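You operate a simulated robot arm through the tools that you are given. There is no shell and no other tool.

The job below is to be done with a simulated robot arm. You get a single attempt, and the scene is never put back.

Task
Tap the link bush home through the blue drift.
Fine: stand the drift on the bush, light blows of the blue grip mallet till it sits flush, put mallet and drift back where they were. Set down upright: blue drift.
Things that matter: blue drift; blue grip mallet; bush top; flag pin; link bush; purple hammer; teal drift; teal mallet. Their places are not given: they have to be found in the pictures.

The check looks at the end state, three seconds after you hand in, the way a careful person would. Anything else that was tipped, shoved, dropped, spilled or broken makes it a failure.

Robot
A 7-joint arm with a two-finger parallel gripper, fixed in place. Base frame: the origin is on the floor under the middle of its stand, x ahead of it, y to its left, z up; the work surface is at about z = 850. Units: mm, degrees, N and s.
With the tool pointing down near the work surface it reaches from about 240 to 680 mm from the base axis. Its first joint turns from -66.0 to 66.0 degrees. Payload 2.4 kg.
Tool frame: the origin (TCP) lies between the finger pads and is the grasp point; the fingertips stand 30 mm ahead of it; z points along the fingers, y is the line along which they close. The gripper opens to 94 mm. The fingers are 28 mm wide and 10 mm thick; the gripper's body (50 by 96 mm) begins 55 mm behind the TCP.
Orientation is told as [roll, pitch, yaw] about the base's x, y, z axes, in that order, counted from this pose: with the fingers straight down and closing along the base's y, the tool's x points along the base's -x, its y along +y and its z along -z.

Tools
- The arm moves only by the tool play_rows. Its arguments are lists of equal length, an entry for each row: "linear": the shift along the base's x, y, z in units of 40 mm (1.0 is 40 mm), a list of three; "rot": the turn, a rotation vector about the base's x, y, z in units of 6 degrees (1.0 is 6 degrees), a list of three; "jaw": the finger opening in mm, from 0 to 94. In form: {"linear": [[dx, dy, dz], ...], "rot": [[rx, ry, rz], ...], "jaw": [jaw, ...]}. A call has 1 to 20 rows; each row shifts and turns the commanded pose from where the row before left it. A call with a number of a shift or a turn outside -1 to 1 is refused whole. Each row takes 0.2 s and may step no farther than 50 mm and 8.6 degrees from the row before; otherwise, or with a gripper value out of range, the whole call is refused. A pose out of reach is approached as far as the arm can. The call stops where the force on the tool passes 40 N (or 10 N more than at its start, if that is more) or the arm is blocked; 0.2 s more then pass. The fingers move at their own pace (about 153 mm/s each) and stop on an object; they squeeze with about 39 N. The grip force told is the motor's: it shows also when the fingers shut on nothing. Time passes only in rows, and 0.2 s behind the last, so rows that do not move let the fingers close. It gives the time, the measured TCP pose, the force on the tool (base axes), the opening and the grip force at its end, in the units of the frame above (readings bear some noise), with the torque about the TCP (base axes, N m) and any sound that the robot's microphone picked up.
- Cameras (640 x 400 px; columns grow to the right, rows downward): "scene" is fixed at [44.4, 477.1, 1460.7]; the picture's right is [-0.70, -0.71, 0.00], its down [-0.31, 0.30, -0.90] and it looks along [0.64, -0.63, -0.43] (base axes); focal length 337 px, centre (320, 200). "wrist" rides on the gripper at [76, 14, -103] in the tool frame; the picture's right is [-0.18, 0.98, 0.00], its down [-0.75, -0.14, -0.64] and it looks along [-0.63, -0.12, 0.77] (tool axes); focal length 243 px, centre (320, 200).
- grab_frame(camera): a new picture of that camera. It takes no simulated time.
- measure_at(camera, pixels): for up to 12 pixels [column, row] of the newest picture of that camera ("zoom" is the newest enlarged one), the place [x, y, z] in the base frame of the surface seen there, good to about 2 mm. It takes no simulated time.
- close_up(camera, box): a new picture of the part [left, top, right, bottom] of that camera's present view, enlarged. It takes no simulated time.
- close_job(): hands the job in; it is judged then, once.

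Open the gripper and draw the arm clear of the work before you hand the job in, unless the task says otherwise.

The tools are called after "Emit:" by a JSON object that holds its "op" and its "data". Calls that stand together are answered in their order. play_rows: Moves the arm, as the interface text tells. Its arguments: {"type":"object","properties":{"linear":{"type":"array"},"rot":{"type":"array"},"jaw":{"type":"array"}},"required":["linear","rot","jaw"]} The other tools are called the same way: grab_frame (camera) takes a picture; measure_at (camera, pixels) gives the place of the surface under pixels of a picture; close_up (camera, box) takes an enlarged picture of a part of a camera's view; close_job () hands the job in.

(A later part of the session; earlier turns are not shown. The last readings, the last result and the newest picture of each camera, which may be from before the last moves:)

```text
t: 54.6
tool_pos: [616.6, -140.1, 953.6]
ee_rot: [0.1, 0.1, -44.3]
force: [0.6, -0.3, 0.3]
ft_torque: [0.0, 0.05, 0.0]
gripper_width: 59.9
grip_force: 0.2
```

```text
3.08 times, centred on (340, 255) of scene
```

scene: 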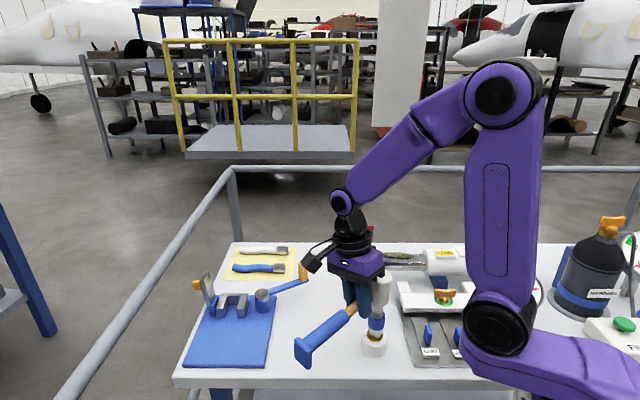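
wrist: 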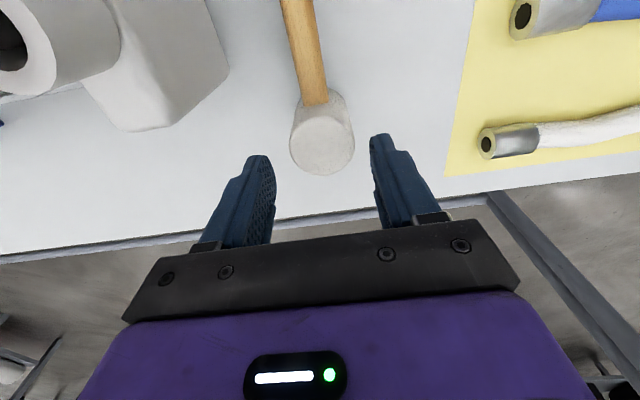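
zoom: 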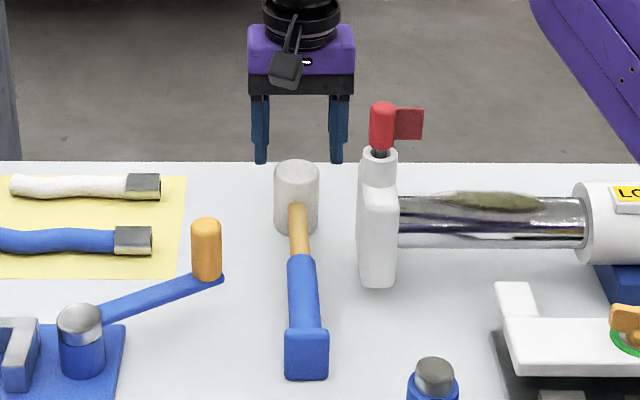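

The head is centred across the fingers (col≈322). I measure the head top once more from here to fix the along-handle offset.

Emit:
{"op": "close_up", "data": {"camera": "wrist", "box": [270, 80, 370, 190]}}

Emit:
{"op": "measure_at", "data": {"camera": "wrist", "pixels": [[322, 146], [296, 146], [349, 146], [322, 122], [322, 170], [316, 90], [310, 60], [305, 30]]}}

```text
3.64 times, centred on (320, 135) of wrist
```

zoom: 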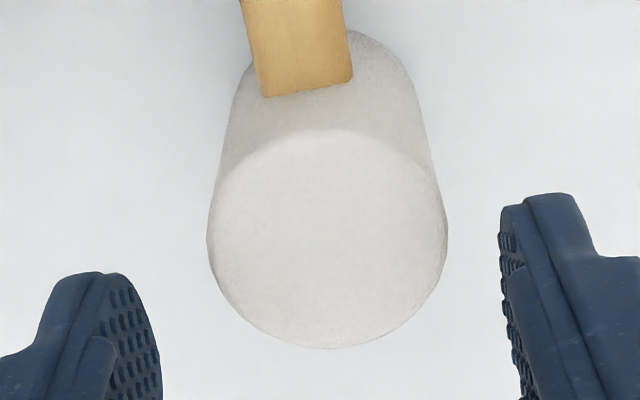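

```text
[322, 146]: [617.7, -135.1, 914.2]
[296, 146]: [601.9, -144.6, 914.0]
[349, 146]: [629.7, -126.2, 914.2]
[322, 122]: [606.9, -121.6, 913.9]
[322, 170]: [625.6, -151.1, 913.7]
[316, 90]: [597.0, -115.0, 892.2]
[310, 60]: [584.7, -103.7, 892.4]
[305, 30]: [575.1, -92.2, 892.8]
```

The head centre is about 2 mm toward the butt from the TCP; I correct by (-1.6,+1.6) mm and descend to z≈900.

Emit:
{"op": "play_rows", "data": {"linear": [[-0.04, 0.04, -0.3], [0, 0, -0.4], [0, 0, -0.4], [0, 0, -0.2725], [0, 0, 0], [0, 0, 0]], "rot": [[0, 0, 0], [0, 0, 0], [0, 0, 0], [0, 0, 0], [0, 0, 0], [0, 0, 0]], "jaw": [60, 60, 60, 60, 60, 60]}}

Emit:
{"op": "grab_frame", "data": {"camera": "wrist"}}

Emit:
{"op": "close_up", "data": {"camera": "scene", "box": [290, 200, 390, 300]}}

```text
t: 56.0
tool_pos: [614.3, -137.2, 898.6]
ee_rot: [0.1, -0.1, -44.5]
force: [0.3, 0.7, -0.3]
ft_torque: [0.0, -0.02, 0.01]
gripper_width: 60.0
grip_force: 0.0
```

```text
taken
```

wrist: 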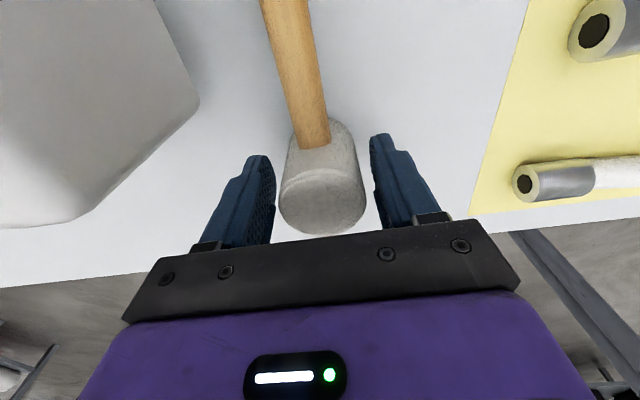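

```text
4.00 times, centred on (340, 250) of scene
```

zoom: 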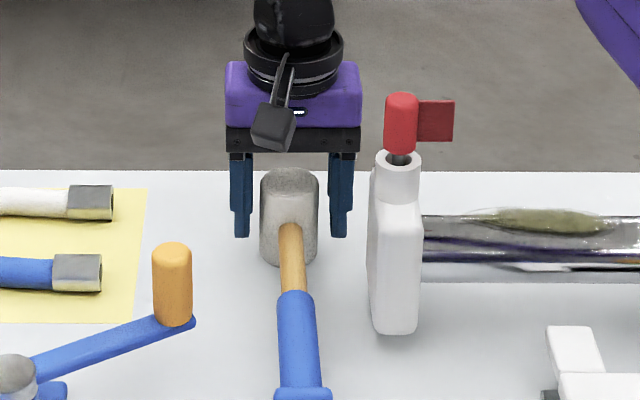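

The fingers straddle the head symmetrically. I close gradually on it.

Emit:
{"op": "play_rows", "data": {"linear": [[0, 0, 0], [0, 0, 0], [0, 0, 0], [0, 0, 0], [0, 0, 0], [0, 0, 0], [0, 0, 0], [0, 0, 0], [0, 0, 0], [0, 0, 0]], "rot": [[0, 0, 0], [0, 0, 0], [0, 0, 0], [0, 0, 0], [0, 0, 0], [0, 0, 0], [0, 0, 0], [0, 0, 0], [0, 0, 0], [0, 0, 0]], "jaw": [50, 45, 42, 40, 38, 36, 34, 30, 25, 20]}}

Emit:
{"op": "grab_frame", "data": {"camera": "wrist"}}

Emit:
{"op": "close_up", "data": {"camera": "scene", "box": [290, 200, 390, 320]}}

```text
t: 58.2
tool_pos: [614.5, -137.1, 899.0]
ee_rot: [0.1, -0.1, -44.3]
force: [4.1, 1.5, 1.7]
ft_torque: [0.13, 0.07, -0.08]
gripper_width: 43.9
grip_force: 39.5
```

```text
taken
```

wrist: 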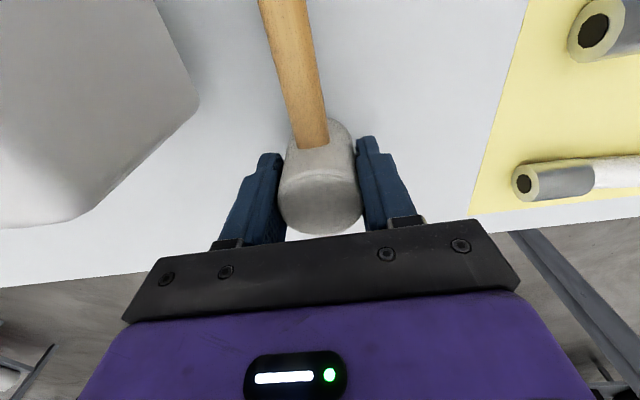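

```text
3.33 times, centred on (340, 260) of scene
```

zoom: 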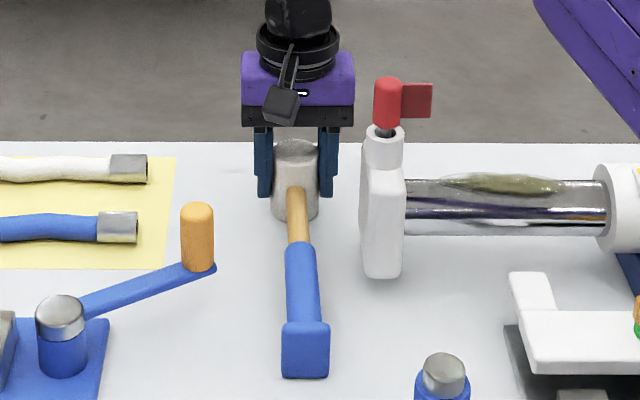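

The head is gripped (width 43.9) at commanded (614.5,-136.2,900). I lift slowly 40 mm and check for sag.

Emit:
{"op": "play_rows", "data": {"linear": [[0, 0, 0.1], [0, 0, 0.2], [0, 0, 0.3], [0, 0, 0.4], [0, 0, 0], [0, 0, 0]], "rot": [[0, 0, 0], [0, 0, 0], [0, 0, 0], [0, 0, 0], [0, 0, 0], [0, 0, 0]], "jaw": [20, 20, 20, 20, 20, 20]}}

Emit:
{"op": "grab_frame", "data": {"camera": "wrist"}}

Emit:
{"op": "close_up", "data": {"camera": "scene", "box": [290, 200, 390, 320]}}

```text
t: 59.6
tool_pos: [614.5, -137.1, 938.3]
ee_rot: [0.0, 0.0, -44.4]
force: [0.4, 0.1, -4.2]
ft_torque: [-0.14, -0.15, 0.01]
gripper_width: 43.8
grip_force: 39.7
```

```text
taken
```

wrist: 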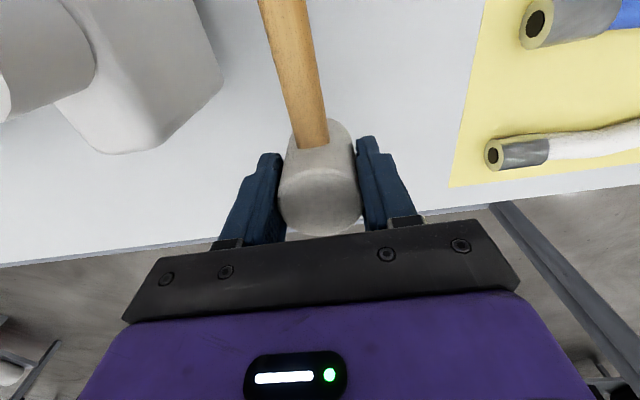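

```text
3.33 times, centred on (340, 260) of scene
```

zoom: 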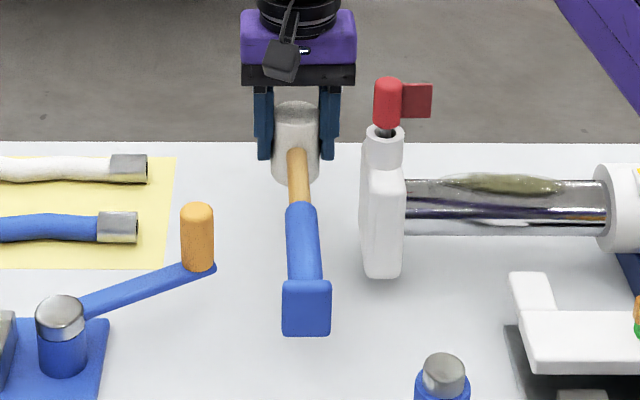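

The mallet is held level by its head. I lift to z≈1110 and carry it over the drift, turning so the handle lies along +y.

Emit:
{"op": "play_rows", "data": {"linear": [[0, 0, 0.7], [0, 0, 0.9], [0, 0, 0.9], [0, 0, 0.9], [0, 0, 0.85], [-0.5, 0.29, 0], [-0.8, 0.457, 0], [-0.8, 0.457, 0], [-0.8, 0.457, 0], [-0.8, 0.457, 0], [-0.8, 0.457, 0], [-0.8, 0.457, 0], [-0.8, 0.457, 0], [-0.5, 0.28, 0], [-0.3125, 0.1785, 0], [0, 0, 0], [0, 0, 0]], "rot": [[0, 0, 0], [0, 0, 0], [0, 0, 0], [0, 0, 0], [0, 0, 0], [0, 0, -0.4], [0, 0, -0.85], [0, 0, -0.85], [0, 0, -0.85], [0, 0, -0.85], [0, 0, -0.85], [0, 0, -0.85], [0, 0, -0.85], [0, 0, -0.8], [0, 0, -0.417], [0, 0, 0], [0, 0, 0]], "jaw": [20, 20, 20, 20, 20, 20, 20, 20, 20, 20, 20, 20, 20, 20, 20, 20, 20]}}

Emit:
{"op": "close_up", "data": {"camera": "scene", "box": [280, 200, 440, 370]}}

Emit:
{"op": "grab_frame", "data": {"camera": "wrist"}}

```text
t: 63.2
tool_pos: [338.0, 20.1, 1109.5]
ee_rot: [0.1, -0.1, -89.8]
force: [0.6, 0.0, -4.3]
ft_torque: [-0.23, -0.03, -0.01]
gripper_width: 43.8
grip_force: 38.7
```

```text
2.35 times, centred on (360, 285) of scene
```

zoom: 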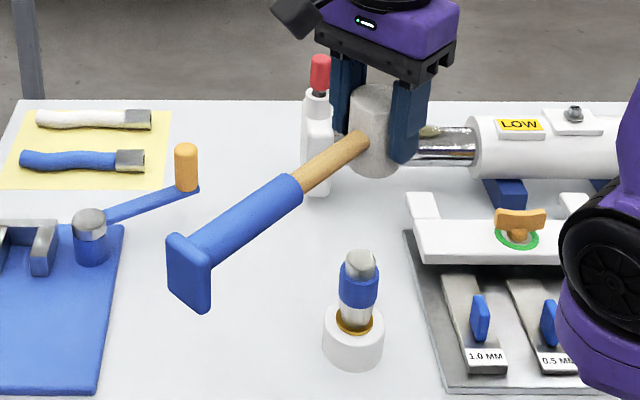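

```text
taken
```

wrist: 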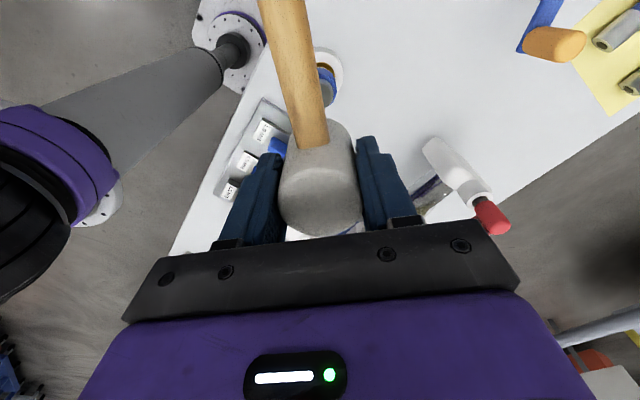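

The head hangs over the drift. I lower 84 mm to about 14 mm above the drift top and check the centring.

Emit:
{"op": "play_rows", "data": {"linear": [[0, 0, -0.4], [0, 0, -0.6], [0, 0, -0.6], [0, 0, -0.35], [0, 0, -0.15], [0, 0, 0], [0, 0, 0]], "rot": [[0, 0, 0], [0, 0, 0], [0, 0, 0], [0, 0, 0], [0, 0, 0], [0, 0, 0], [0, 0, 0]], "jaw": [20, 20, 20, 20, 20, 20, 20]}}

Emit:
{"op": "close_up", "data": {"camera": "scene", "box": [335, 260, 415, 360]}}

Emit:
{"op": "measure_at", "data": {"camera": "zoom", "pixels": [[300, 80], [300, 100], [315, 90], [330, 90], [285, 95], [313, 165], [300, 160], [330, 160], [320, 150], [310, 295], [290, 288], [330, 285]]}}

```text
t: 64.8
tool_pos: [337.4, 21.5, 1024.9]
ee_rot: [0.1, 0.0, -89.9]
force: [-0.1, 0.5, -4.4]
ft_torque: [-0.21, -0.01, -0.04]
gripper_width: 43.9
grip_force: 39.5
```

```text
4.00 times, centred on (375, 310) of scene
```

zoom: 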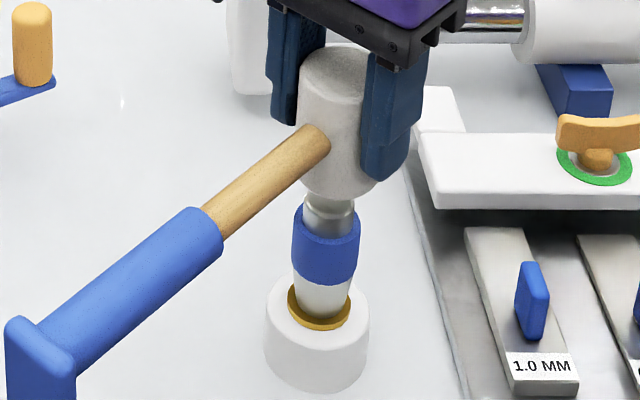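

```text
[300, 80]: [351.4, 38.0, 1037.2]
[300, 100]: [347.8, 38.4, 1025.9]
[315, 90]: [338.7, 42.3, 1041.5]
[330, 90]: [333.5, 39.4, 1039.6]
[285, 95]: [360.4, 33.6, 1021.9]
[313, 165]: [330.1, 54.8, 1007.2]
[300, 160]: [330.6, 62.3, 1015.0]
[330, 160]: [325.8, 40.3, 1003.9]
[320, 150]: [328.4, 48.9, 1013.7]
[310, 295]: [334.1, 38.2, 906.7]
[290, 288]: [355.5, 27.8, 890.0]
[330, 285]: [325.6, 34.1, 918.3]
```

I take a closer look at the head/drift contact region and measure more points for centring.

Emit:
{"op": "close_up", "data": {"camera": "scene", "box": [358, 268, 398, 318]}}

Emit:
{"op": "measure_at", "data": {"camera": "zoom", "pixels": [[250, 60], [260, 60], [280, 60], [300, 60], [320, 60], [340, 60], [300, 190], [330, 200], [280, 180], [300, 230], [270, 230], [330, 230]]}}

```text
8.00 times, centred on (378, 293) of scene
```

zoom: 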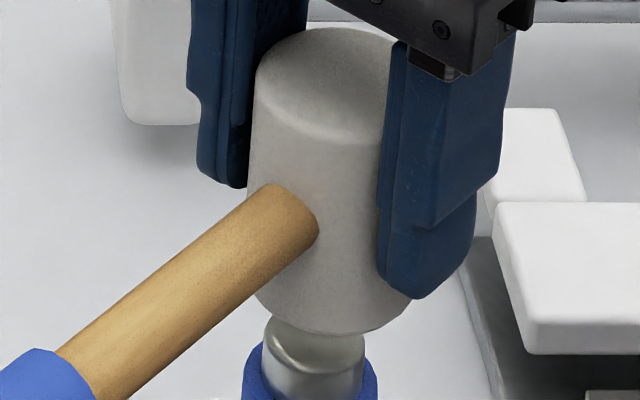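

```text
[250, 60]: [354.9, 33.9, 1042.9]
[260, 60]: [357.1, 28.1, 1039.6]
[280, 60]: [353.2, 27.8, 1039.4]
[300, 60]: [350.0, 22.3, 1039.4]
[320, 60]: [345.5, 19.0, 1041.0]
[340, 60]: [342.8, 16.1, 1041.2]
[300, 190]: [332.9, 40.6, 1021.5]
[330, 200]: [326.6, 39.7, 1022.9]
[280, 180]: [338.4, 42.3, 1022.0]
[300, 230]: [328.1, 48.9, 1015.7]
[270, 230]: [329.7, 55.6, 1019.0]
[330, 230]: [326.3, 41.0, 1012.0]
```

Measured head axis (336.5,24) and drift top (336.5,25) agree within about 1 mm. I give a light blow bottoming at TCP z≈1010.

Emit:
{"op": "play_rows", "data": {"linear": [[0, 0, 0.3], [0, 0, 0], [0, 0, -0.35], [0, 0, -0.35], [0, 0, 0.0], [0, 0, 0.4], [0, 0, 0], [0, 0, 0]], "rot": [[0, 0, 0], [0, 0, 0], [0, 0, 0], [0, 0, 0], [0, 0, 0], [0, 0, 0], [0, 0, 0], [0, 0, 0]], "jaw": [20, 20, 20, 20, 20, 20, 20, 20]}}

Emit:
{"op": "close_up", "data": {"camera": "scene", "box": [345, 300, 405, 360]}}

Emit:
{"op": "measure_at", "data": {"camera": "zoom", "pixels": [[290, 265], [310, 271], [330, 270], [350, 262], [362, 250], [272, 243], [310, 278], [310, 282], [310, 300], [360, 280], [250, 270], [330, 280]]}}

```text
t: 66.6
tool_pos: [337.9, 20.4, 1025.0]
ee_rot: [0.0, 0.0, -89.8]
force: [0.0, 0.2, -4.7]
ft_torque: [-0.22, 0.01, 0.0]
gripper_width: 43.8
grip_force: 39.1
```

```text
6.67 times, centred on (375, 330) of scene
```

zoom: 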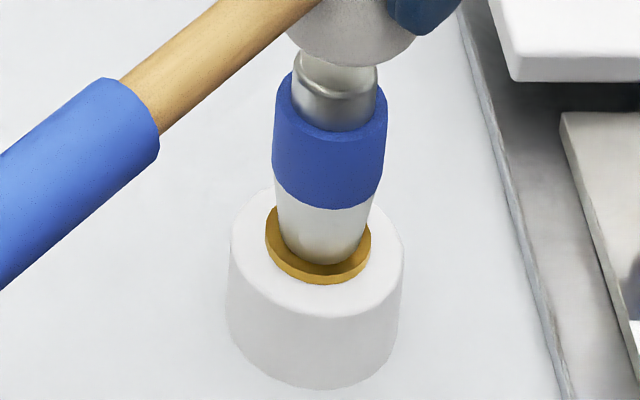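

```text
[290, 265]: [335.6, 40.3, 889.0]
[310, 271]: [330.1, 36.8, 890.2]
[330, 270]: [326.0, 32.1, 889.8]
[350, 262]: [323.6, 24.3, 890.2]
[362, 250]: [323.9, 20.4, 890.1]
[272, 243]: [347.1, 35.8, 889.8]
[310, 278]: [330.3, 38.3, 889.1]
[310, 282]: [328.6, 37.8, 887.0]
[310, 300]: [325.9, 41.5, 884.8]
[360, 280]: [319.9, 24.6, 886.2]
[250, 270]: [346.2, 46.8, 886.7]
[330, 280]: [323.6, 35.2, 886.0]
```

No change (bush top still ≈889.7). I feel for contact slowly.

Emit:
{"op": "play_rows", "data": {"linear": [[0, 0, -0.2], [0, 0, -0.1], [0, 0, -0.1], [0, 0, 0], [0, 0, 0]], "rot": [[0, 0, 0], [0, 0, 0], [0, 0, 0], [0, 0, 0], [0, 0, 0]], "jaw": [20, 20, 20, 20, 20]}}

```text
t: 67.8
tool_pos: [337.6, 20.2, 1009.0]
ee_rot: [-0.1, 0.0, -89.8]
force: [-0.2, -0.6, -4.6]
ft_torque: [-0.22, -0.02, -0.01]
gripper_width: 44.0
grip_force: 38.7
```

No contact yet at 1010; I continue in 1 mm rows.

Emit:
{"op": "play_rows", "data": {"linear": [[0, 0, -0.025], [0, 0, 0], [0, 0, -0.025], [0, 0, 0], [0, 0, 0]], "rot": [[0, 0, 0], [0, 0, 0], [0, 0, 0], [0, 0, 0], [0, 0, 0]], "jaw": [20, 20, 20, 20, 20]}}

Emit:
{"op": "close_up", "data": {"camera": "scene", "box": [345, 290, 405, 350]}}

```text
t: 68.6
tool_pos: [338.0, 21.3, 1008.8]
ee_rot: [0.2, -0.2, -89.8]
force: [-4.8, -0.4, 15.2]
ft_torque: [-0.1, 0.35, 0.08]
gripper_width: 43.9
grip_force: 38.9
stopped in row 3: the force on the tool passed its limit at 45 N (the readings are from after the stop); the commanded pose is now the measured one
```

```text
6.67 times, centred on (375, 320) of scene
```

zoom: 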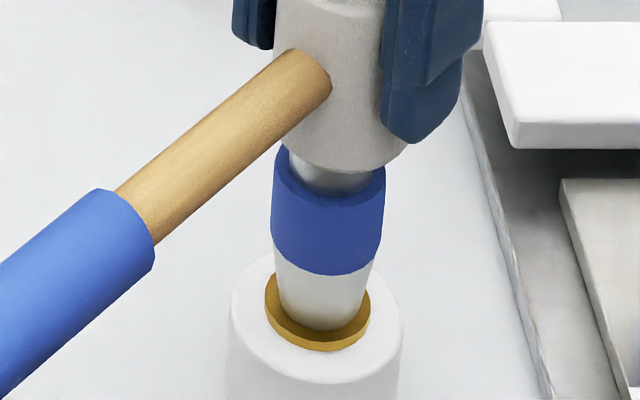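

Contact came at TCP z≈1008.9 with 45 N but no travel, so speed rather than push matters. The picture suggests the head may sit off-centre on the drift, so I measure both fronts now.

Emit:
{"op": "measure_at", "data": {"camera": "zoom", "pixels": [[345, 160], [345, 130], [320, 150], [370, 150], [300, 120], [345, 100], [330, 182], [345, 182], [310, 182], [328, 230], [300, 230], [355, 230]]}}

Emit:
{"op": "close_up", "data": {"camera": "scene", "box": [360, 285, 395, 320]}}

```text
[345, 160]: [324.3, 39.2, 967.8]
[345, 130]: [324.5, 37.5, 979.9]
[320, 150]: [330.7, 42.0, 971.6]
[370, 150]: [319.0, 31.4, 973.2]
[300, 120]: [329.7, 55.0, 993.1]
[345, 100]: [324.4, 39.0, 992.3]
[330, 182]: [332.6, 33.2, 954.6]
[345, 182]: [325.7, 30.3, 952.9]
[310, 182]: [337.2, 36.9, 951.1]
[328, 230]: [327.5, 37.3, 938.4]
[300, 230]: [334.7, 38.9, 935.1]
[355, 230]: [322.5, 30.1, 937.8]
```

```text
11.43 times, centred on (378, 302) of scene
```

zoom: 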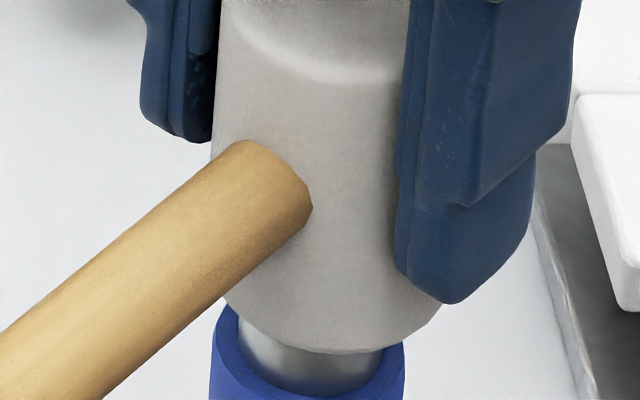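

By measurement the head axis (338,22) is only ~2.6 mm from the drift axis (336.7,24.3); I correct by (-1.2,+2), back off 24 mm and strike at about 100 mm/s with follow-through.

Emit:
{"op": "play_rows", "data": {"linear": [[0, 0, 0.3], [-0.03, 0.05, 0.3], [0, 0, 0], [0, 0, -0.4], [0, 0, -0.5], [0, 0, 0.5], [0, 0, 0.4], [0, 0, 0]], "rot": [[0, 0, 0], [0, 0, 0], [0, 0, 0], [0, 0, 0], [0, 0, 0], [0, 0, 0], [0, 0, 0], [0, 0, 0]], "jaw": [20, 20, 20, 20, 20, 20, 20, 20]}}

Emit:
{"op": "close_up", "data": {"camera": "scene", "box": [345, 300, 405, 360]}}

Emit:
{"op": "measure_at", "data": {"camera": "zoom", "pixels": [[290, 265], [310, 271], [330, 270], [350, 262], [362, 250], [272, 243], [310, 278], [310, 282], [310, 300], [360, 280], [250, 270], [330, 280]]}}

```text
t: 69.8
tool_pos: [339.7, 21.5, 1001.9]
ee_rot: [0.4, -0.2, -89.7]
force: [-6.6, 0.0, 22.6]
ft_torque: [-0.13, 0.52, 0.04]
gripper_width: 43.8
grip_force: 38.6
stopped in row 6: the force on the tool passed its limit at 105 N (the readings are from after the stop); the commanded pose is now the measured one
```

```text
6.67 times, centred on (375, 330) of scene
```

zoom: 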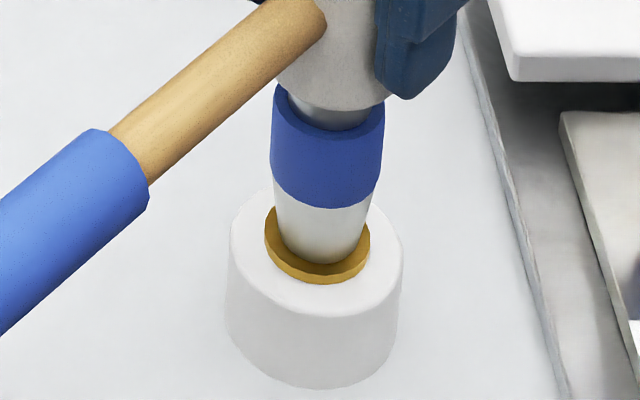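

```text
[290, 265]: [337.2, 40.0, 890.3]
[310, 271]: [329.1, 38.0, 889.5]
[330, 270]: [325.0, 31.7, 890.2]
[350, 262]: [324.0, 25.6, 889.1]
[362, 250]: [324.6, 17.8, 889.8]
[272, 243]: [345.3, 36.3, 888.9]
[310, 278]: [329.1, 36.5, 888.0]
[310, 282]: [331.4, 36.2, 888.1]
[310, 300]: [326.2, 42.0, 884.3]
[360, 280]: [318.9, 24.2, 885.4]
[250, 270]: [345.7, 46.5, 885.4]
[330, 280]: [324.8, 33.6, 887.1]
```

The blow reached 105 N yet the bush stayed at ≈889.5, and the head slid ~7 mm up in the fingers: the bush's rim appears seated on the boss. I raise the mallet straight up and inspect closely.

Emit:
{"op": "play_rows", "data": {"linear": [[0, 0, 0.1], [0, 0, 0.3], [0, 0, 0.6], [0, 0, 0.8], [0, 0, 0.8], [0, 0, 0], [0, 0, 0]], "rot": [[0, 0, 0], [0, 0, 0], [0, 0, 0], [0, 0, 0], [0, 0, 0], [0, 0, 0], [0, 0, 0]], "jaw": [20, 20, 20, 20, 20, 20, 20]}}

Emit:
{"op": "close_up", "data": {"camera": "scene", "box": [360, 325, 392, 357]}}

Emit:
{"op": "close_up", "data": {"camera": "scene", "box": [280, 210, 420, 360]}}

```text
t: 71.4
tool_pos: [340.2, 22.5, 1106.2]
ee_rot: [0.3, -0.1, -89.8]
force: [-0.4, 0.0, -3.8]
ft_torque: [-0.24, -0.02, 0.01]
gripper_width: 43.9
grip_force: 39.4
```

```text
12.50 times, centred on (376, 341) of scene
```

zoom: 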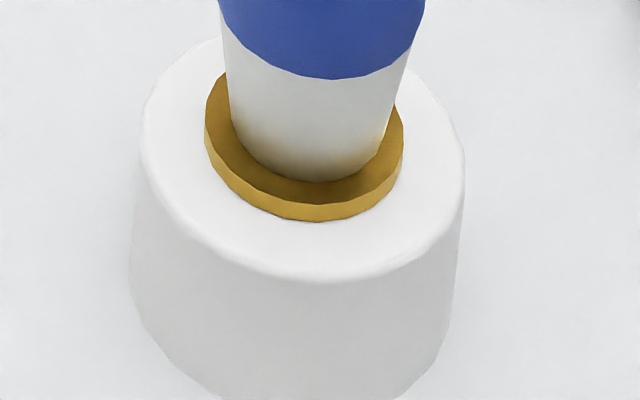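

```text
2.67 times, centred on (350, 285) of scene
```

zoom: 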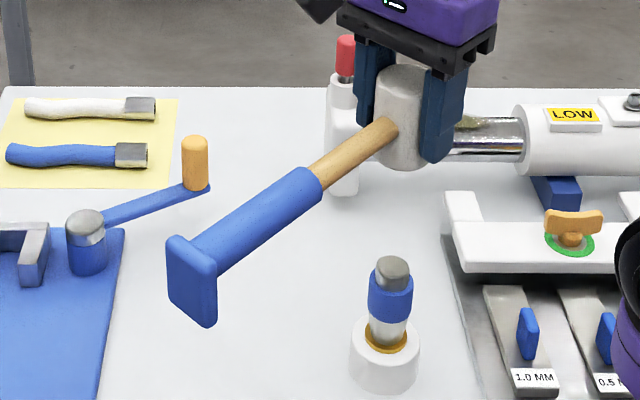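

The rim now sits on the boss with no visible gap. I measure the rim and the boss top right beside it in a fresh enlargement.

Emit:
{"op": "close_up", "data": {"camera": "scene", "box": [360, 325, 392, 357]}}

Emit:
{"op": "measure_at", "data": {"camera": "zoom", "pixels": [[300, 195], [300, 208], [300, 216], [300, 226], [300, 245], [395, 150], [398, 170], [410, 180], [210, 130], [207, 150], [195, 165], [350, 200]]}}

Emit:
{"op": "close_up", "data": {"camera": "wrist", "box": [280, 20, 400, 150]}}

```text
12.50 times, centred on (376, 341) of scene
```

zoom: 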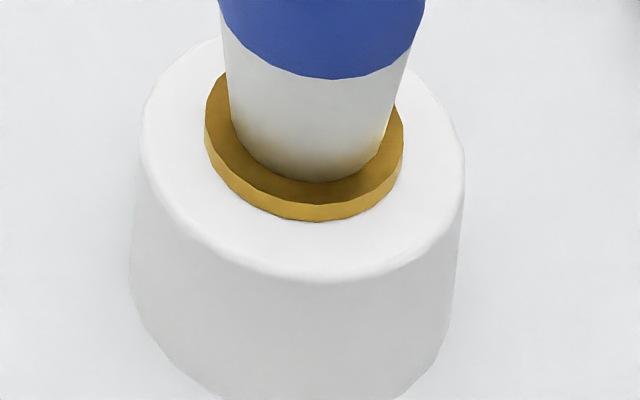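

```text
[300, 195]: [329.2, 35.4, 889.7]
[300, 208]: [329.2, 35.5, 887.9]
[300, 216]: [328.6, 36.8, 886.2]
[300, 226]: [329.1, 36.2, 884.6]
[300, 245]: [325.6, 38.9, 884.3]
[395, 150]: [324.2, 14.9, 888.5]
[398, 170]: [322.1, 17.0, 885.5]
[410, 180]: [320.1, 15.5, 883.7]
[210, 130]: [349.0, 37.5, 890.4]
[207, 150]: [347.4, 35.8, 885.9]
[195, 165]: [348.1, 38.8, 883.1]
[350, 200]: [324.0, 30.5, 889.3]
```

```text
3.08 times, centred on (340, 85) of wrist
```

zoom: 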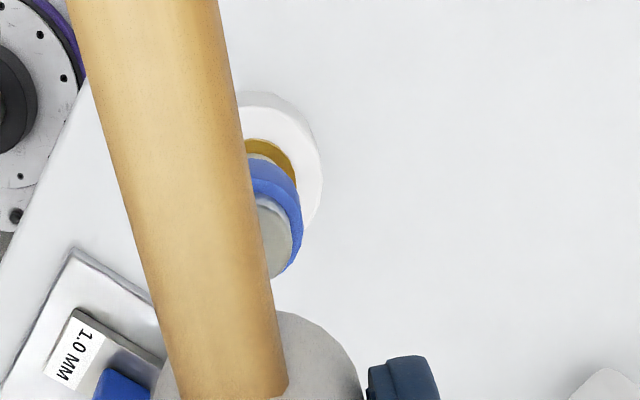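

Rim bottom (z≈885.5) meets the boss top (z≈884.5) and further blows didn't move it, so the bush is home. I check that the mallet is level in the grip before carrying it back.

Emit:
{"op": "close_up", "data": {"camera": "scene", "box": [280, 210, 420, 360]}}

Emit:
{"op": "measure_at", "data": {"camera": "zoom", "pixels": [[195, 280], [220, 245], [250, 225], [280, 205], [305, 188], [330, 172], [355, 155], [375, 140], [405, 160], [405, 145], [415, 110], [410, 168]]}}

```text
2.67 times, centred on (350, 285) of scene
```

zoom: 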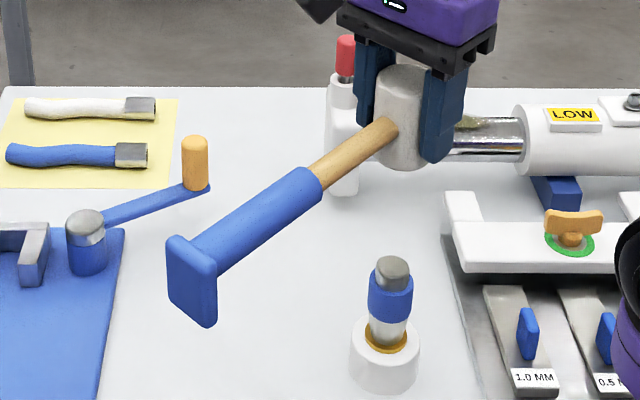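

```text
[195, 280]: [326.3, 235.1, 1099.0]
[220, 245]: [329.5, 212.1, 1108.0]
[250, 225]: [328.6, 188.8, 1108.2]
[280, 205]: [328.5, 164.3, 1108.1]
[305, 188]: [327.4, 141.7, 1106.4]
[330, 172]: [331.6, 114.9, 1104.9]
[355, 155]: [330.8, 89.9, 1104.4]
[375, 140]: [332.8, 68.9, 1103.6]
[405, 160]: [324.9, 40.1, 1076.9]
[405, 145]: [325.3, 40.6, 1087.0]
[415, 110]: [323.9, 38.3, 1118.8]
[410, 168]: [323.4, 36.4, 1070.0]
```

The mallet is level in the jaws. I carry it back above its home place, reversing path and yaw, and come down to about 50 mm above the table.

Emit:
{"op": "play_rows", "data": {"linear": [[0.3125, -0.1785, 0], [0.5, -0.28, 0], [0.8, -0.457, 0], [0.8, -0.457, 0], [0.8, -0.457, 0], [0.8, -0.457, 0], [0.8, -0.457, 0], [0.8, -0.457, 0], [0.8, -0.457, 0], [0.4575, -0.285, 0], [0, 0, 0], [0, 0, -0.6], [0, 0, -0.8], [0, 0, -0.8], [0, 0, -0.8], [0, 0, -0.5], [0, 0, -0.35], [0, 0, 0], [0, 0, 0]], "rot": [[0, 0, 0.417], [0, 0, 0.8], [0, 0, 0.85], [0, 0, 0.85], [0, 0, 0.85], [0, 0, 0.85], [0, 0, 0.85], [0, 0, 0.85], [0, 0, 0.85], [0, 0, 0.4], [0, 0, 0], [0, 0, 0], [0, 0, 0], [0, 0, 0], [0, 0, 0], [0, 0, 0], [0, 0, 0], [0, 0, 0], [0, 0, 0]], "jaw": [20, 20, 20, 20, 20, 20, 20, 20, 20, 20, 20, 20, 20, 20, 20, 20, 20, 20, 20]}}

Emit:
{"op": "close_up", "data": {"camera": "scene", "box": [290, 210, 390, 320]}}

Emit:
{"op": "grab_frame", "data": {"camera": "wrist"}}

```text
t: 75.4
tool_pos: [613.4, -135.5, 949.8]
ee_rot: [0.3, -0.1, -44.3]
force: [-0.5, 0.0, -4.8]
ft_torque: [-0.18, -0.16, -0.04]
gripper_width: 43.8
grip_force: 39.4
```

```text
3.64 times, centred on (340, 265) of scene
```

zoom: 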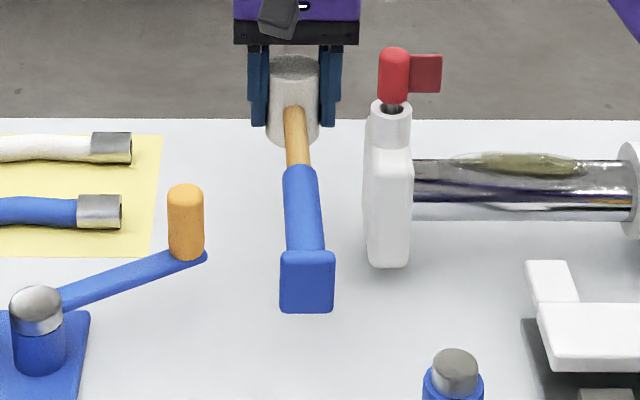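

```text
taken
```

wrist: 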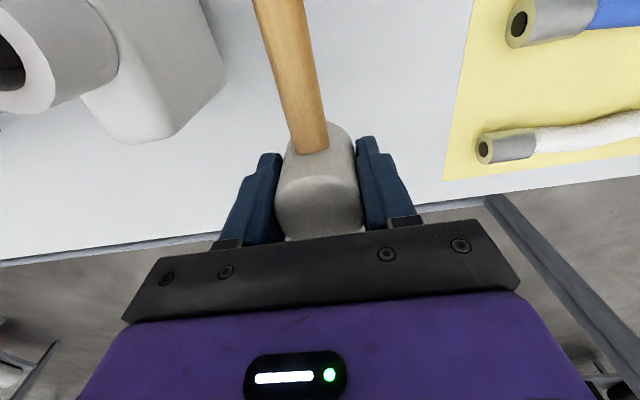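

Above its home place and clear of the fork. I lower 50 mm more, slowing near the table.

Emit:
{"op": "play_rows", "data": {"linear": [[0, 0, -0.5], [0, 0, -0.4], [0, 0, -0.2], [0, 0, -0.15], [0, 0, 0], [0, 0, 0]], "rot": [[0, 0, 0], [0, 0, 0], [0, 0, 0], [0, 0, 0], [0, 0, 0], [0, 0, 0]], "jaw": [20, 20, 20, 20, 20, 20]}}

Emit:
{"op": "close_up", "data": {"camera": "scene", "box": [300, 235, 370, 320]}}

```text
t: 76.8
tool_pos: [615.1, -134.9, 900.6]
ee_rot: [0.4, -0.1, -44.5]
force: [0.0, -0.4, -4.8]
ft_torque: [-0.16, -0.14, 0.01]
gripper_width: 43.6
grip_force: 39.5
```

```text
4.71 times, centred on (335, 278) of scene
```

zoom: 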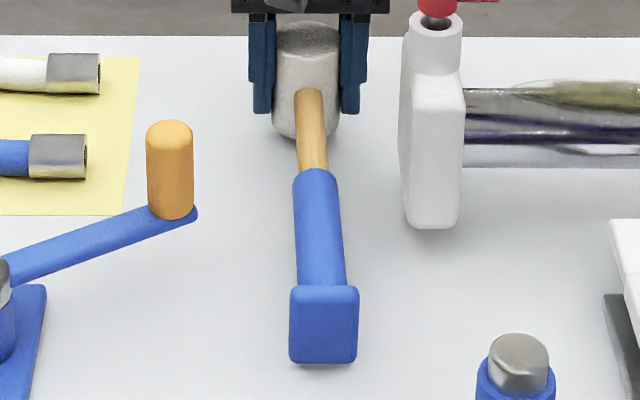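

Compared with the first picture, the head is ~3 mm left (zoom 306 vs 312) and the butt hangs ~1.3° low. I correct: shift (-2,-2), yaw -0.7°, pitch +1.3° about the closing axis.

Emit:
{"op": "play_rows", "data": {"linear": [[-0.05, -0.052, 0], [0, 0, -0.05], [0, 0, 0], [0, 0, 0]], "rot": [[0.152, 0.154, -0.12], [0, 0, 0], [0, 0, 0], [0, 0, 0]], "jaw": [20, 20, 20, 20]}}

Emit:
{"op": "close_up", "data": {"camera": "scene", "box": [300, 235, 370, 320]}}

```text
t: 77.8
tool_pos: [612.0, -137.3, 899.5]
ee_rot: [0.5, 1.2, -45.1]
force: [-0.3, 0.8, -3.8]
ft_torque: [-0.15, -0.18, -0.03]
gripper_width: 43.7
grip_force: 39.2
```

```text
4.71 times, centred on (335, 278) of scene
```

zoom: 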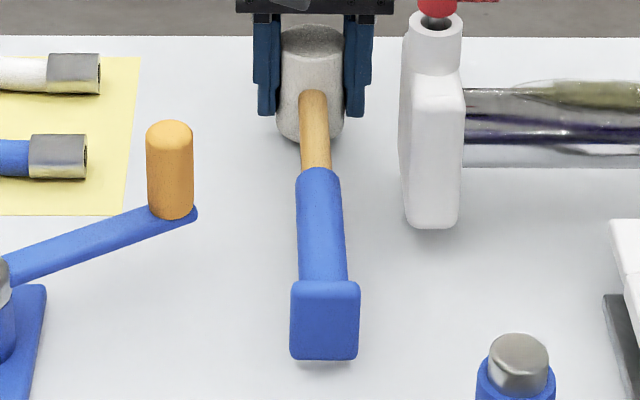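

Head matches (311 vs 312 px) and the mallet is level about 4 mm up; the butt is 2 mm right, so a last -0.5° yaw, then lower gently.

Emit:
{"op": "play_rows", "data": {"linear": [[0, 0, -0.025], [0, 0, -0.025], [0, 0, -0.0125], [0, 0, -0.0125], [0, 0, 0], [0, 0, 0]], "rot": [[0, 0, -0.08], [0, 0, 0], [0, 0, 0], [0, 0, 0], [0, 0, 0], [0, 0, 0]], "jaw": [20, 20, 20, 20, 20, 20]}}

Emit:
{"op": "close_up", "data": {"camera": "scene", "box": [300, 235, 370, 320]}}

```text
t: 79.2
tool_pos: [611.6, -136.8, 895.9]
ee_rot: [0.3, 1.2, -45.6]
force: [-0.2, 0.6, -4.3]
ft_torque: [-0.18, -0.15, 0.04]
gripper_width: 43.5
grip_force: 38.7
```

```text
4.71 times, centred on (335, 278) of scene
```

zoom: 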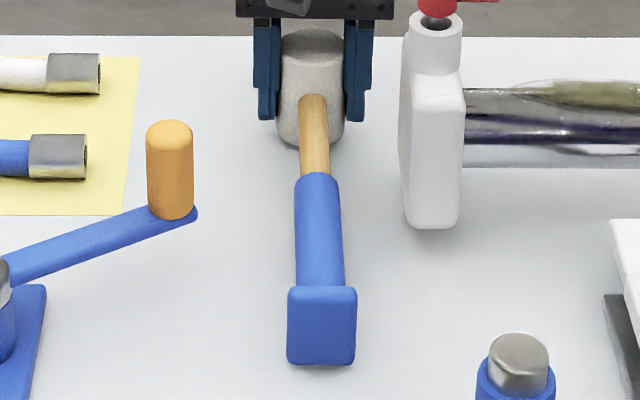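

Nearly coincident with the first picture (butt bottom 365 vs 367). I lower by half-millimetre rows until contact.

Emit:
{"op": "play_rows", "data": {"linear": [[0, 0, -0.0125], [0, 0, -0.0125], [0, 0, -0.0125], [0, 0, 0], [0, 0, 0]], "rot": [[0, 0, 0], [0, 0, 0], [0, 0, 0], [0, 0, 0], [0, 0, 0]], "jaw": [20, 20, 20, 20, 20]}}

```text
t: 80.4
tool_pos: [611.9, -137.1, 894.5]
ee_rot: [0.4, 1.3, -45.5]
force: [0.4, -0.1, -4.8]
ft_torque: [-0.15, -0.15, 0.01]
gripper_width: 43.7
grip_force: 39.3
```

Still free; I continue down in half-millimetre rows.

Emit:
{"op": "play_rows", "data": {"linear": [[0, 0, -0.0125], [0, 0, -0.0125], [0, 0, -0.0125], [0, 0, 0], [0, 0, 0]], "rot": [[0, 0, 0], [0, 0, 0], [0, 0, 0], [0, 0, 0], [0, 0, 0]], "jaw": [20, 20, 20, 20, 20]}}

Emit:
{"op": "close_up", "data": {"camera": "scene", "box": [300, 235, 370, 320]}}

```text
t: 81.6
tool_pos: [613.0, -137.3, 891.9]
ee_rot: [0.4, 1.3, -45.6]
force: [-0.2, 0.7, -3.7]
ft_torque: [-0.17, -0.2, 0.0]
gripper_width: 43.7
grip_force: 39.0
```

```text
4.71 times, centred on (335, 278) of scene
```

zoom: 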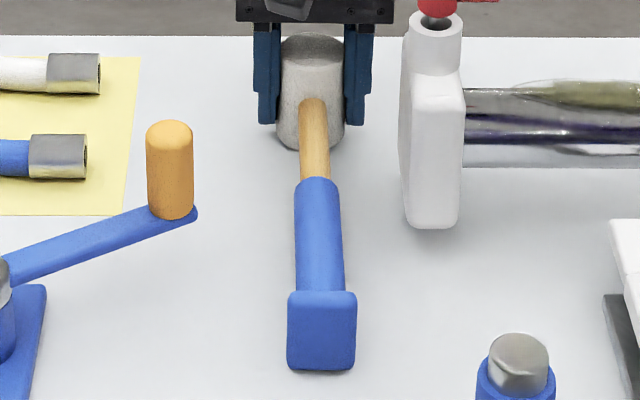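

Butt edge is at 370 (originally 367), so the mallet is ~2–3 mm toward the camera; I shift (+1.8,-1.8) and lower another millimetre.

Emit:
{"op": "play_rows", "data": {"linear": [[0.045, -0.044, 0], [0, 0, -0.0125], [0, 0, -0.0125], [0, 0, 0], [0, 0, 0]], "rot": [[0, 0, 0], [0, 0, 0], [0, 0, 0], [0, 0, 0], [0, 0, 0]], "jaw": [20, 20, 20, 20, 20]}}

Emit:
{"op": "close_up", "data": {"camera": "scene", "box": [300, 235, 370, 320]}}

```text
t: 82.8
tool_pos: [613.9, -139.8, 892.5]
ee_rot: [0.4, 1.1, -45.5]
force: [0.5, -0.3, -3.7]
ft_torque: [-0.17, -0.2, 0.0]
gripper_width: 43.6
grip_force: 39.0
```

```text
4.71 times, centred on (335, 278) of scene
```

zoom: 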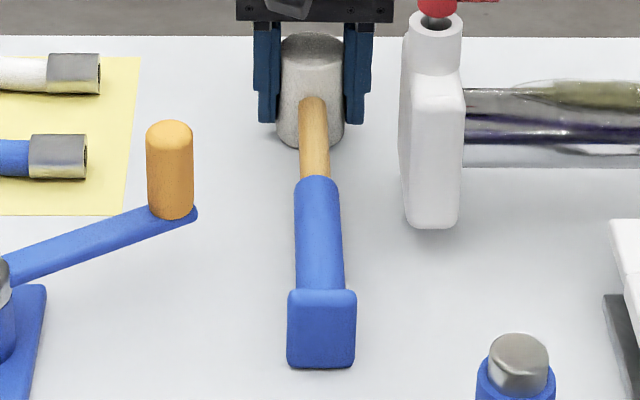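

Now it overlays the original picture within a pixel or two. I lower a little more to feel the table.

Emit:
{"op": "play_rows", "data": {"linear": [[0, 0, -0.0125], [0, 0, 0], [0, 0, -0.0125], [0, 0, 0], [0, 0, 0]], "rot": [[0, 0, 0], [0, 0, 0], [0, 0, 0], [0, 0, 0], [0, 0, 0]], "jaw": [20, 20, 20, 20, 20]}}

```text
t: 84.0
tool_pos: [614.4, -139.6, 892.5]
ee_rot: [0.5, 1.2, -45.5]
force: [-1.4, 2.1, 0.6]
ft_torque: [-0.29, -0.08, -0.06]
gripper_width: 44.0
grip_force: 39.3
```

The table now carries the mallet (Fz rose to +0.6). I open slowly to 60.

Emit:
{"op": "play_rows", "data": {"linear": [[0, 0, 0], [0, 0, 0], [0, 0, 0], [0, 0, 0], [0, 0, 0], [0, 0, 0], [0, 0, 0], [0, 0, 0]], "rot": [[0, 0, 0], [0, 0, 0], [0, 0, 0], [0, 0, 0], [0, 0, 0], [0, 0, 0], [0, 0, 0], [0, 0, 0]], "jaw": [36, 42, 44, 46, 49, 53, 58, 60]}}

Emit:
{"op": "close_up", "data": {"camera": "scene", "box": [300, 235, 370, 320]}}

Emit:
{"op": "grab_frame", "data": {"camera": "wrist"}}

```text
t: 85.8
tool_pos: [613.7, -139.8, 891.0]
ee_rot: [0.4, 1.2, -45.6]
force: [0.6, -0.6, -0.1]
ft_torque: [-0.01, 0.0, -0.02]
gripper_width: 60.2
grip_force: 0.0
```

```text
4.71 times, centred on (335, 278) of scene
```

zoom: 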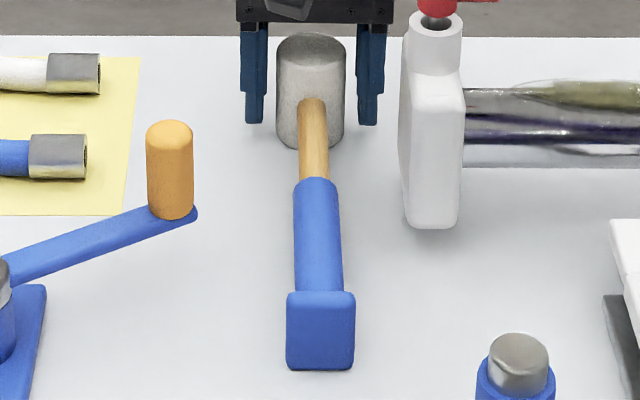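

```text
taken
```

wrist: 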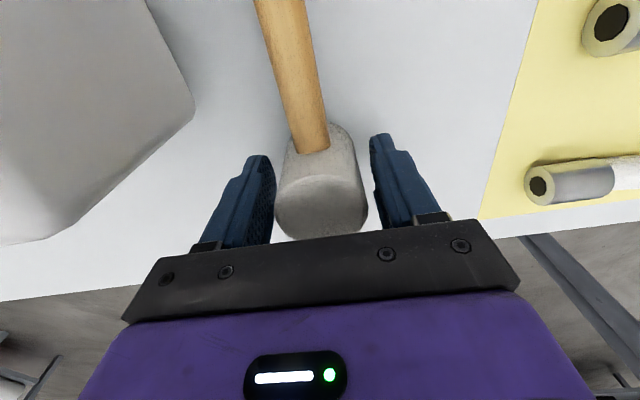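

The mallet lies back in place (within ~2–3 mm of the original picture). I rise straight up and level the tool.

Emit:
{"op": "play_rows", "data": {"linear": [[0, 0, 0.3], [0, 0, 0.7], [0, 0, 0.9], [0, 0, 0.9], [0, 0, 0.9], [0, 0, 0.9], [0, 0, 0.9], [0, 0, 0], [0, 0, 0]], "rot": [[0, 0, 0], [0, 0, 0], [0, 0, 0], [0, 0, 0], [0, 0, 0], [-0.152, -0.154, 0], [0, 0, 0], [0, 0, 0], [0, 0, 0]], "jaw": [60, 60, 60, 60, 60, 60, 60, 60, 60]}}

Emit:
{"op": "grab_frame", "data": {"camera": "scene"}}

Emit:
{"op": "close_up", "data": {"camera": "scene", "box": [300, 235, 370, 320]}}

```text
t: 87.8
tool_pos: [615.2, -140.0, 1110.9]
ee_rot: [0.4, -0.1, -45.6]
force: [0.3, 0.3, -0.1]
ft_torque: [-0.01, 0.0, -0.01]
gripper_width: 60.0
grip_force: 0.1
```

```text
taken
```

scene: 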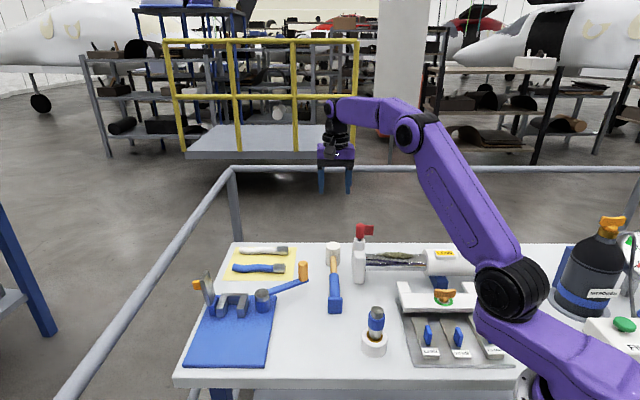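

```text
4.71 times, centred on (335, 278) of scene
```

zoom: 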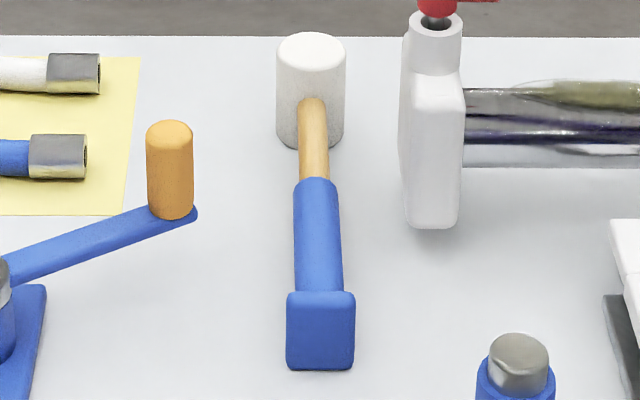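

Everything is in order. I return to above the drift with yaw back to 0.

Emit:
{"op": "play_rows", "data": {"linear": [[-0.5, 0.29, 0], [-0.8, 0.457, 0], [-0.8, 0.457, 0], [-0.8, 0.457, 0], [-0.8, 0.457, 0], [-0.8, 0.457, 0], [-0.8, 0.457, 0], [-0.8, 0.457, 0], [-0.5, 0.34, 0], [-0.3075, 0.221, 0], [0, 0, 0]], "rot": [[0, 0, 0.4], [0, 0, 0.85], [0, 0, 0.85], [0, 0, 0.85], [0, 0, 0.85], [0, 0, 0.85], [0, 0, 0.85], [0, 0, 0.85], [0, 0, 0.8], [0, 0, 0.45], [0, 0, 0]], "jaw": [60, 60, 60, 60, 60, 60, 60, 60, 60, 60, 60]}}

Emit:
{"op": "grab_frame", "data": {"camera": "wrist"}}

Emit:
{"op": "close_up", "data": {"camera": "scene", "box": [345, 295, 405, 360]}}

```text
t: 90.2
tool_pos: [338.2, 22.0, 1110.4]
ee_rot: [0.5, 0.0, 0.1]
force: [-0.8, 1.1, 0.2]
ft_torque: [0.01, 0.0, 0.0]
gripper_width: 59.9
grip_force: 0.1
```

```text
taken
```

wrist: 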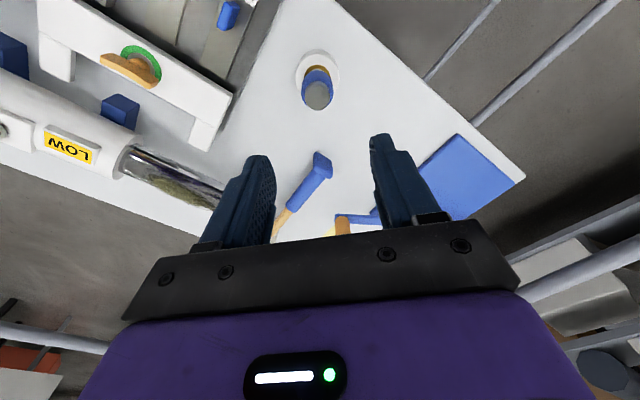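

```text
6.15 times, centred on (375, 328) of scene
```

zoom: 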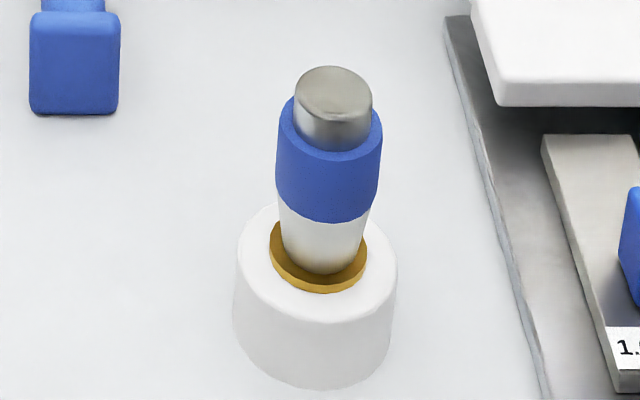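

The drift stands where it was (317,95 in the wrist view). I measure its top for the regrip.

Emit:
{"op": "close_up", "data": {"camera": "wrist", "box": [280, 40, 360, 120]}}

Emit:
{"op": "measure_at", "data": {"camera": "zoom", "pixels": [[303, 278], [265, 278], [340, 278], [303, 245], [303, 312], [250, 230], [350, 225], [300, 160], [300, 140], [300, 110]]}}

```text
5.00 times, centred on (320, 80) of wrist
```

zoom: 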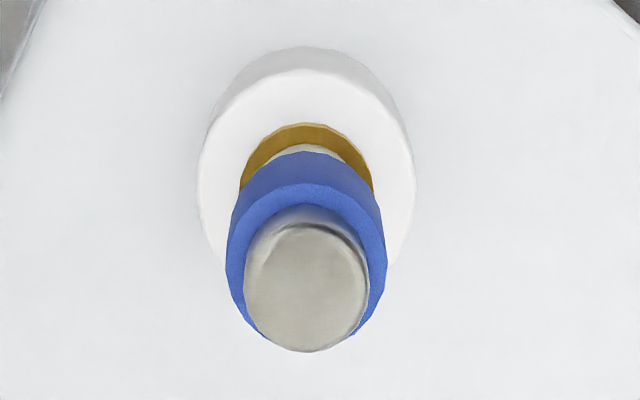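

```text
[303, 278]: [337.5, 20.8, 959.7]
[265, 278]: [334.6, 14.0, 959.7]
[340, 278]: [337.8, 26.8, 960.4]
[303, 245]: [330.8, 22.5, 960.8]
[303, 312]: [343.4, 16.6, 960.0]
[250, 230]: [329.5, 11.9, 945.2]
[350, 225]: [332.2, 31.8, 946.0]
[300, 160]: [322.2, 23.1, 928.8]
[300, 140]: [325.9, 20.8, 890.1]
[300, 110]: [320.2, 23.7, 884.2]
```

Drift top centre ≈(338.3,20.6). I shift y by -1 mm, trim the 0.5° roll and descend to grip height z≈936.5 with jaws at 60.

Emit:
{"op": "play_rows", "data": {"linear": [[0, -0.025, -0.5], [0, 0, -0.8], [0, 0, -0.8], [0, 0, -0.8], [0, 0, -0.7], [0, 0, -0.5], [0, 0, -0.285], [0, 0, 0], [0, 0, 0]], "rot": [[-0.075, 0, 0], [0, 0, 0], [0, 0, 0], [0, 0, 0], [0, 0, 0], [0, 0, 0], [0, 0, 0], [0, 0, 0], [0, 0, 0]], "jaw": [60, 60, 60, 60, 60, 60, 60, 60, 60]}}

Emit:
{"op": "grab_frame", "data": {"camera": "wrist"}}

Emit:
{"op": "close_up", "data": {"camera": "scene", "box": [345, 295, 405, 360]}}

```text
t: 92.2
tool_pos: [338.7, 21.8, 934.8]
ee_rot: [0.0, -0.2, -0.1]
force: [-0.2, -0.5, 0.2]
ft_torque: [0.01, -0.02, 0.01]
gripper_width: 60.1
grip_force: 0.0
```

```text
taken
```

wrist: 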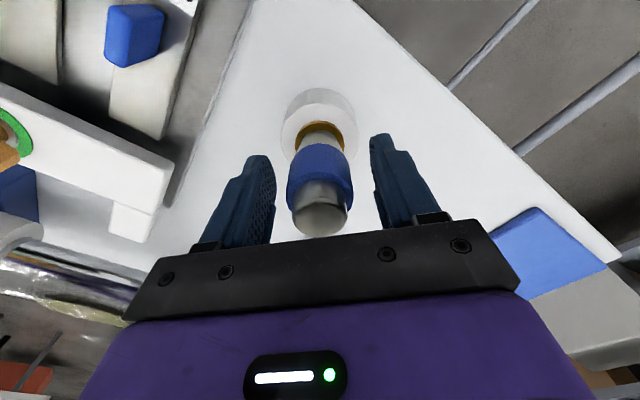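

```text
6.15 times, centred on (375, 328) of scene
```

zoom: 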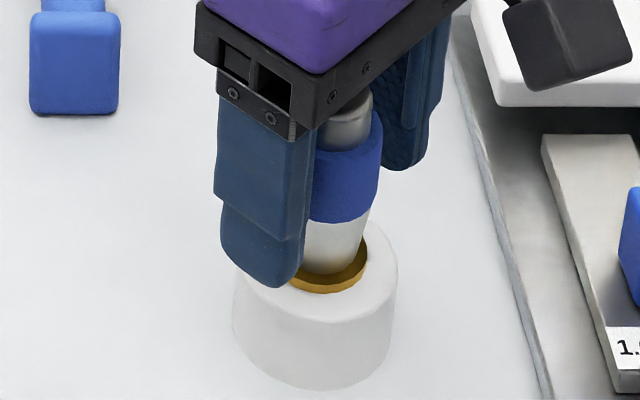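

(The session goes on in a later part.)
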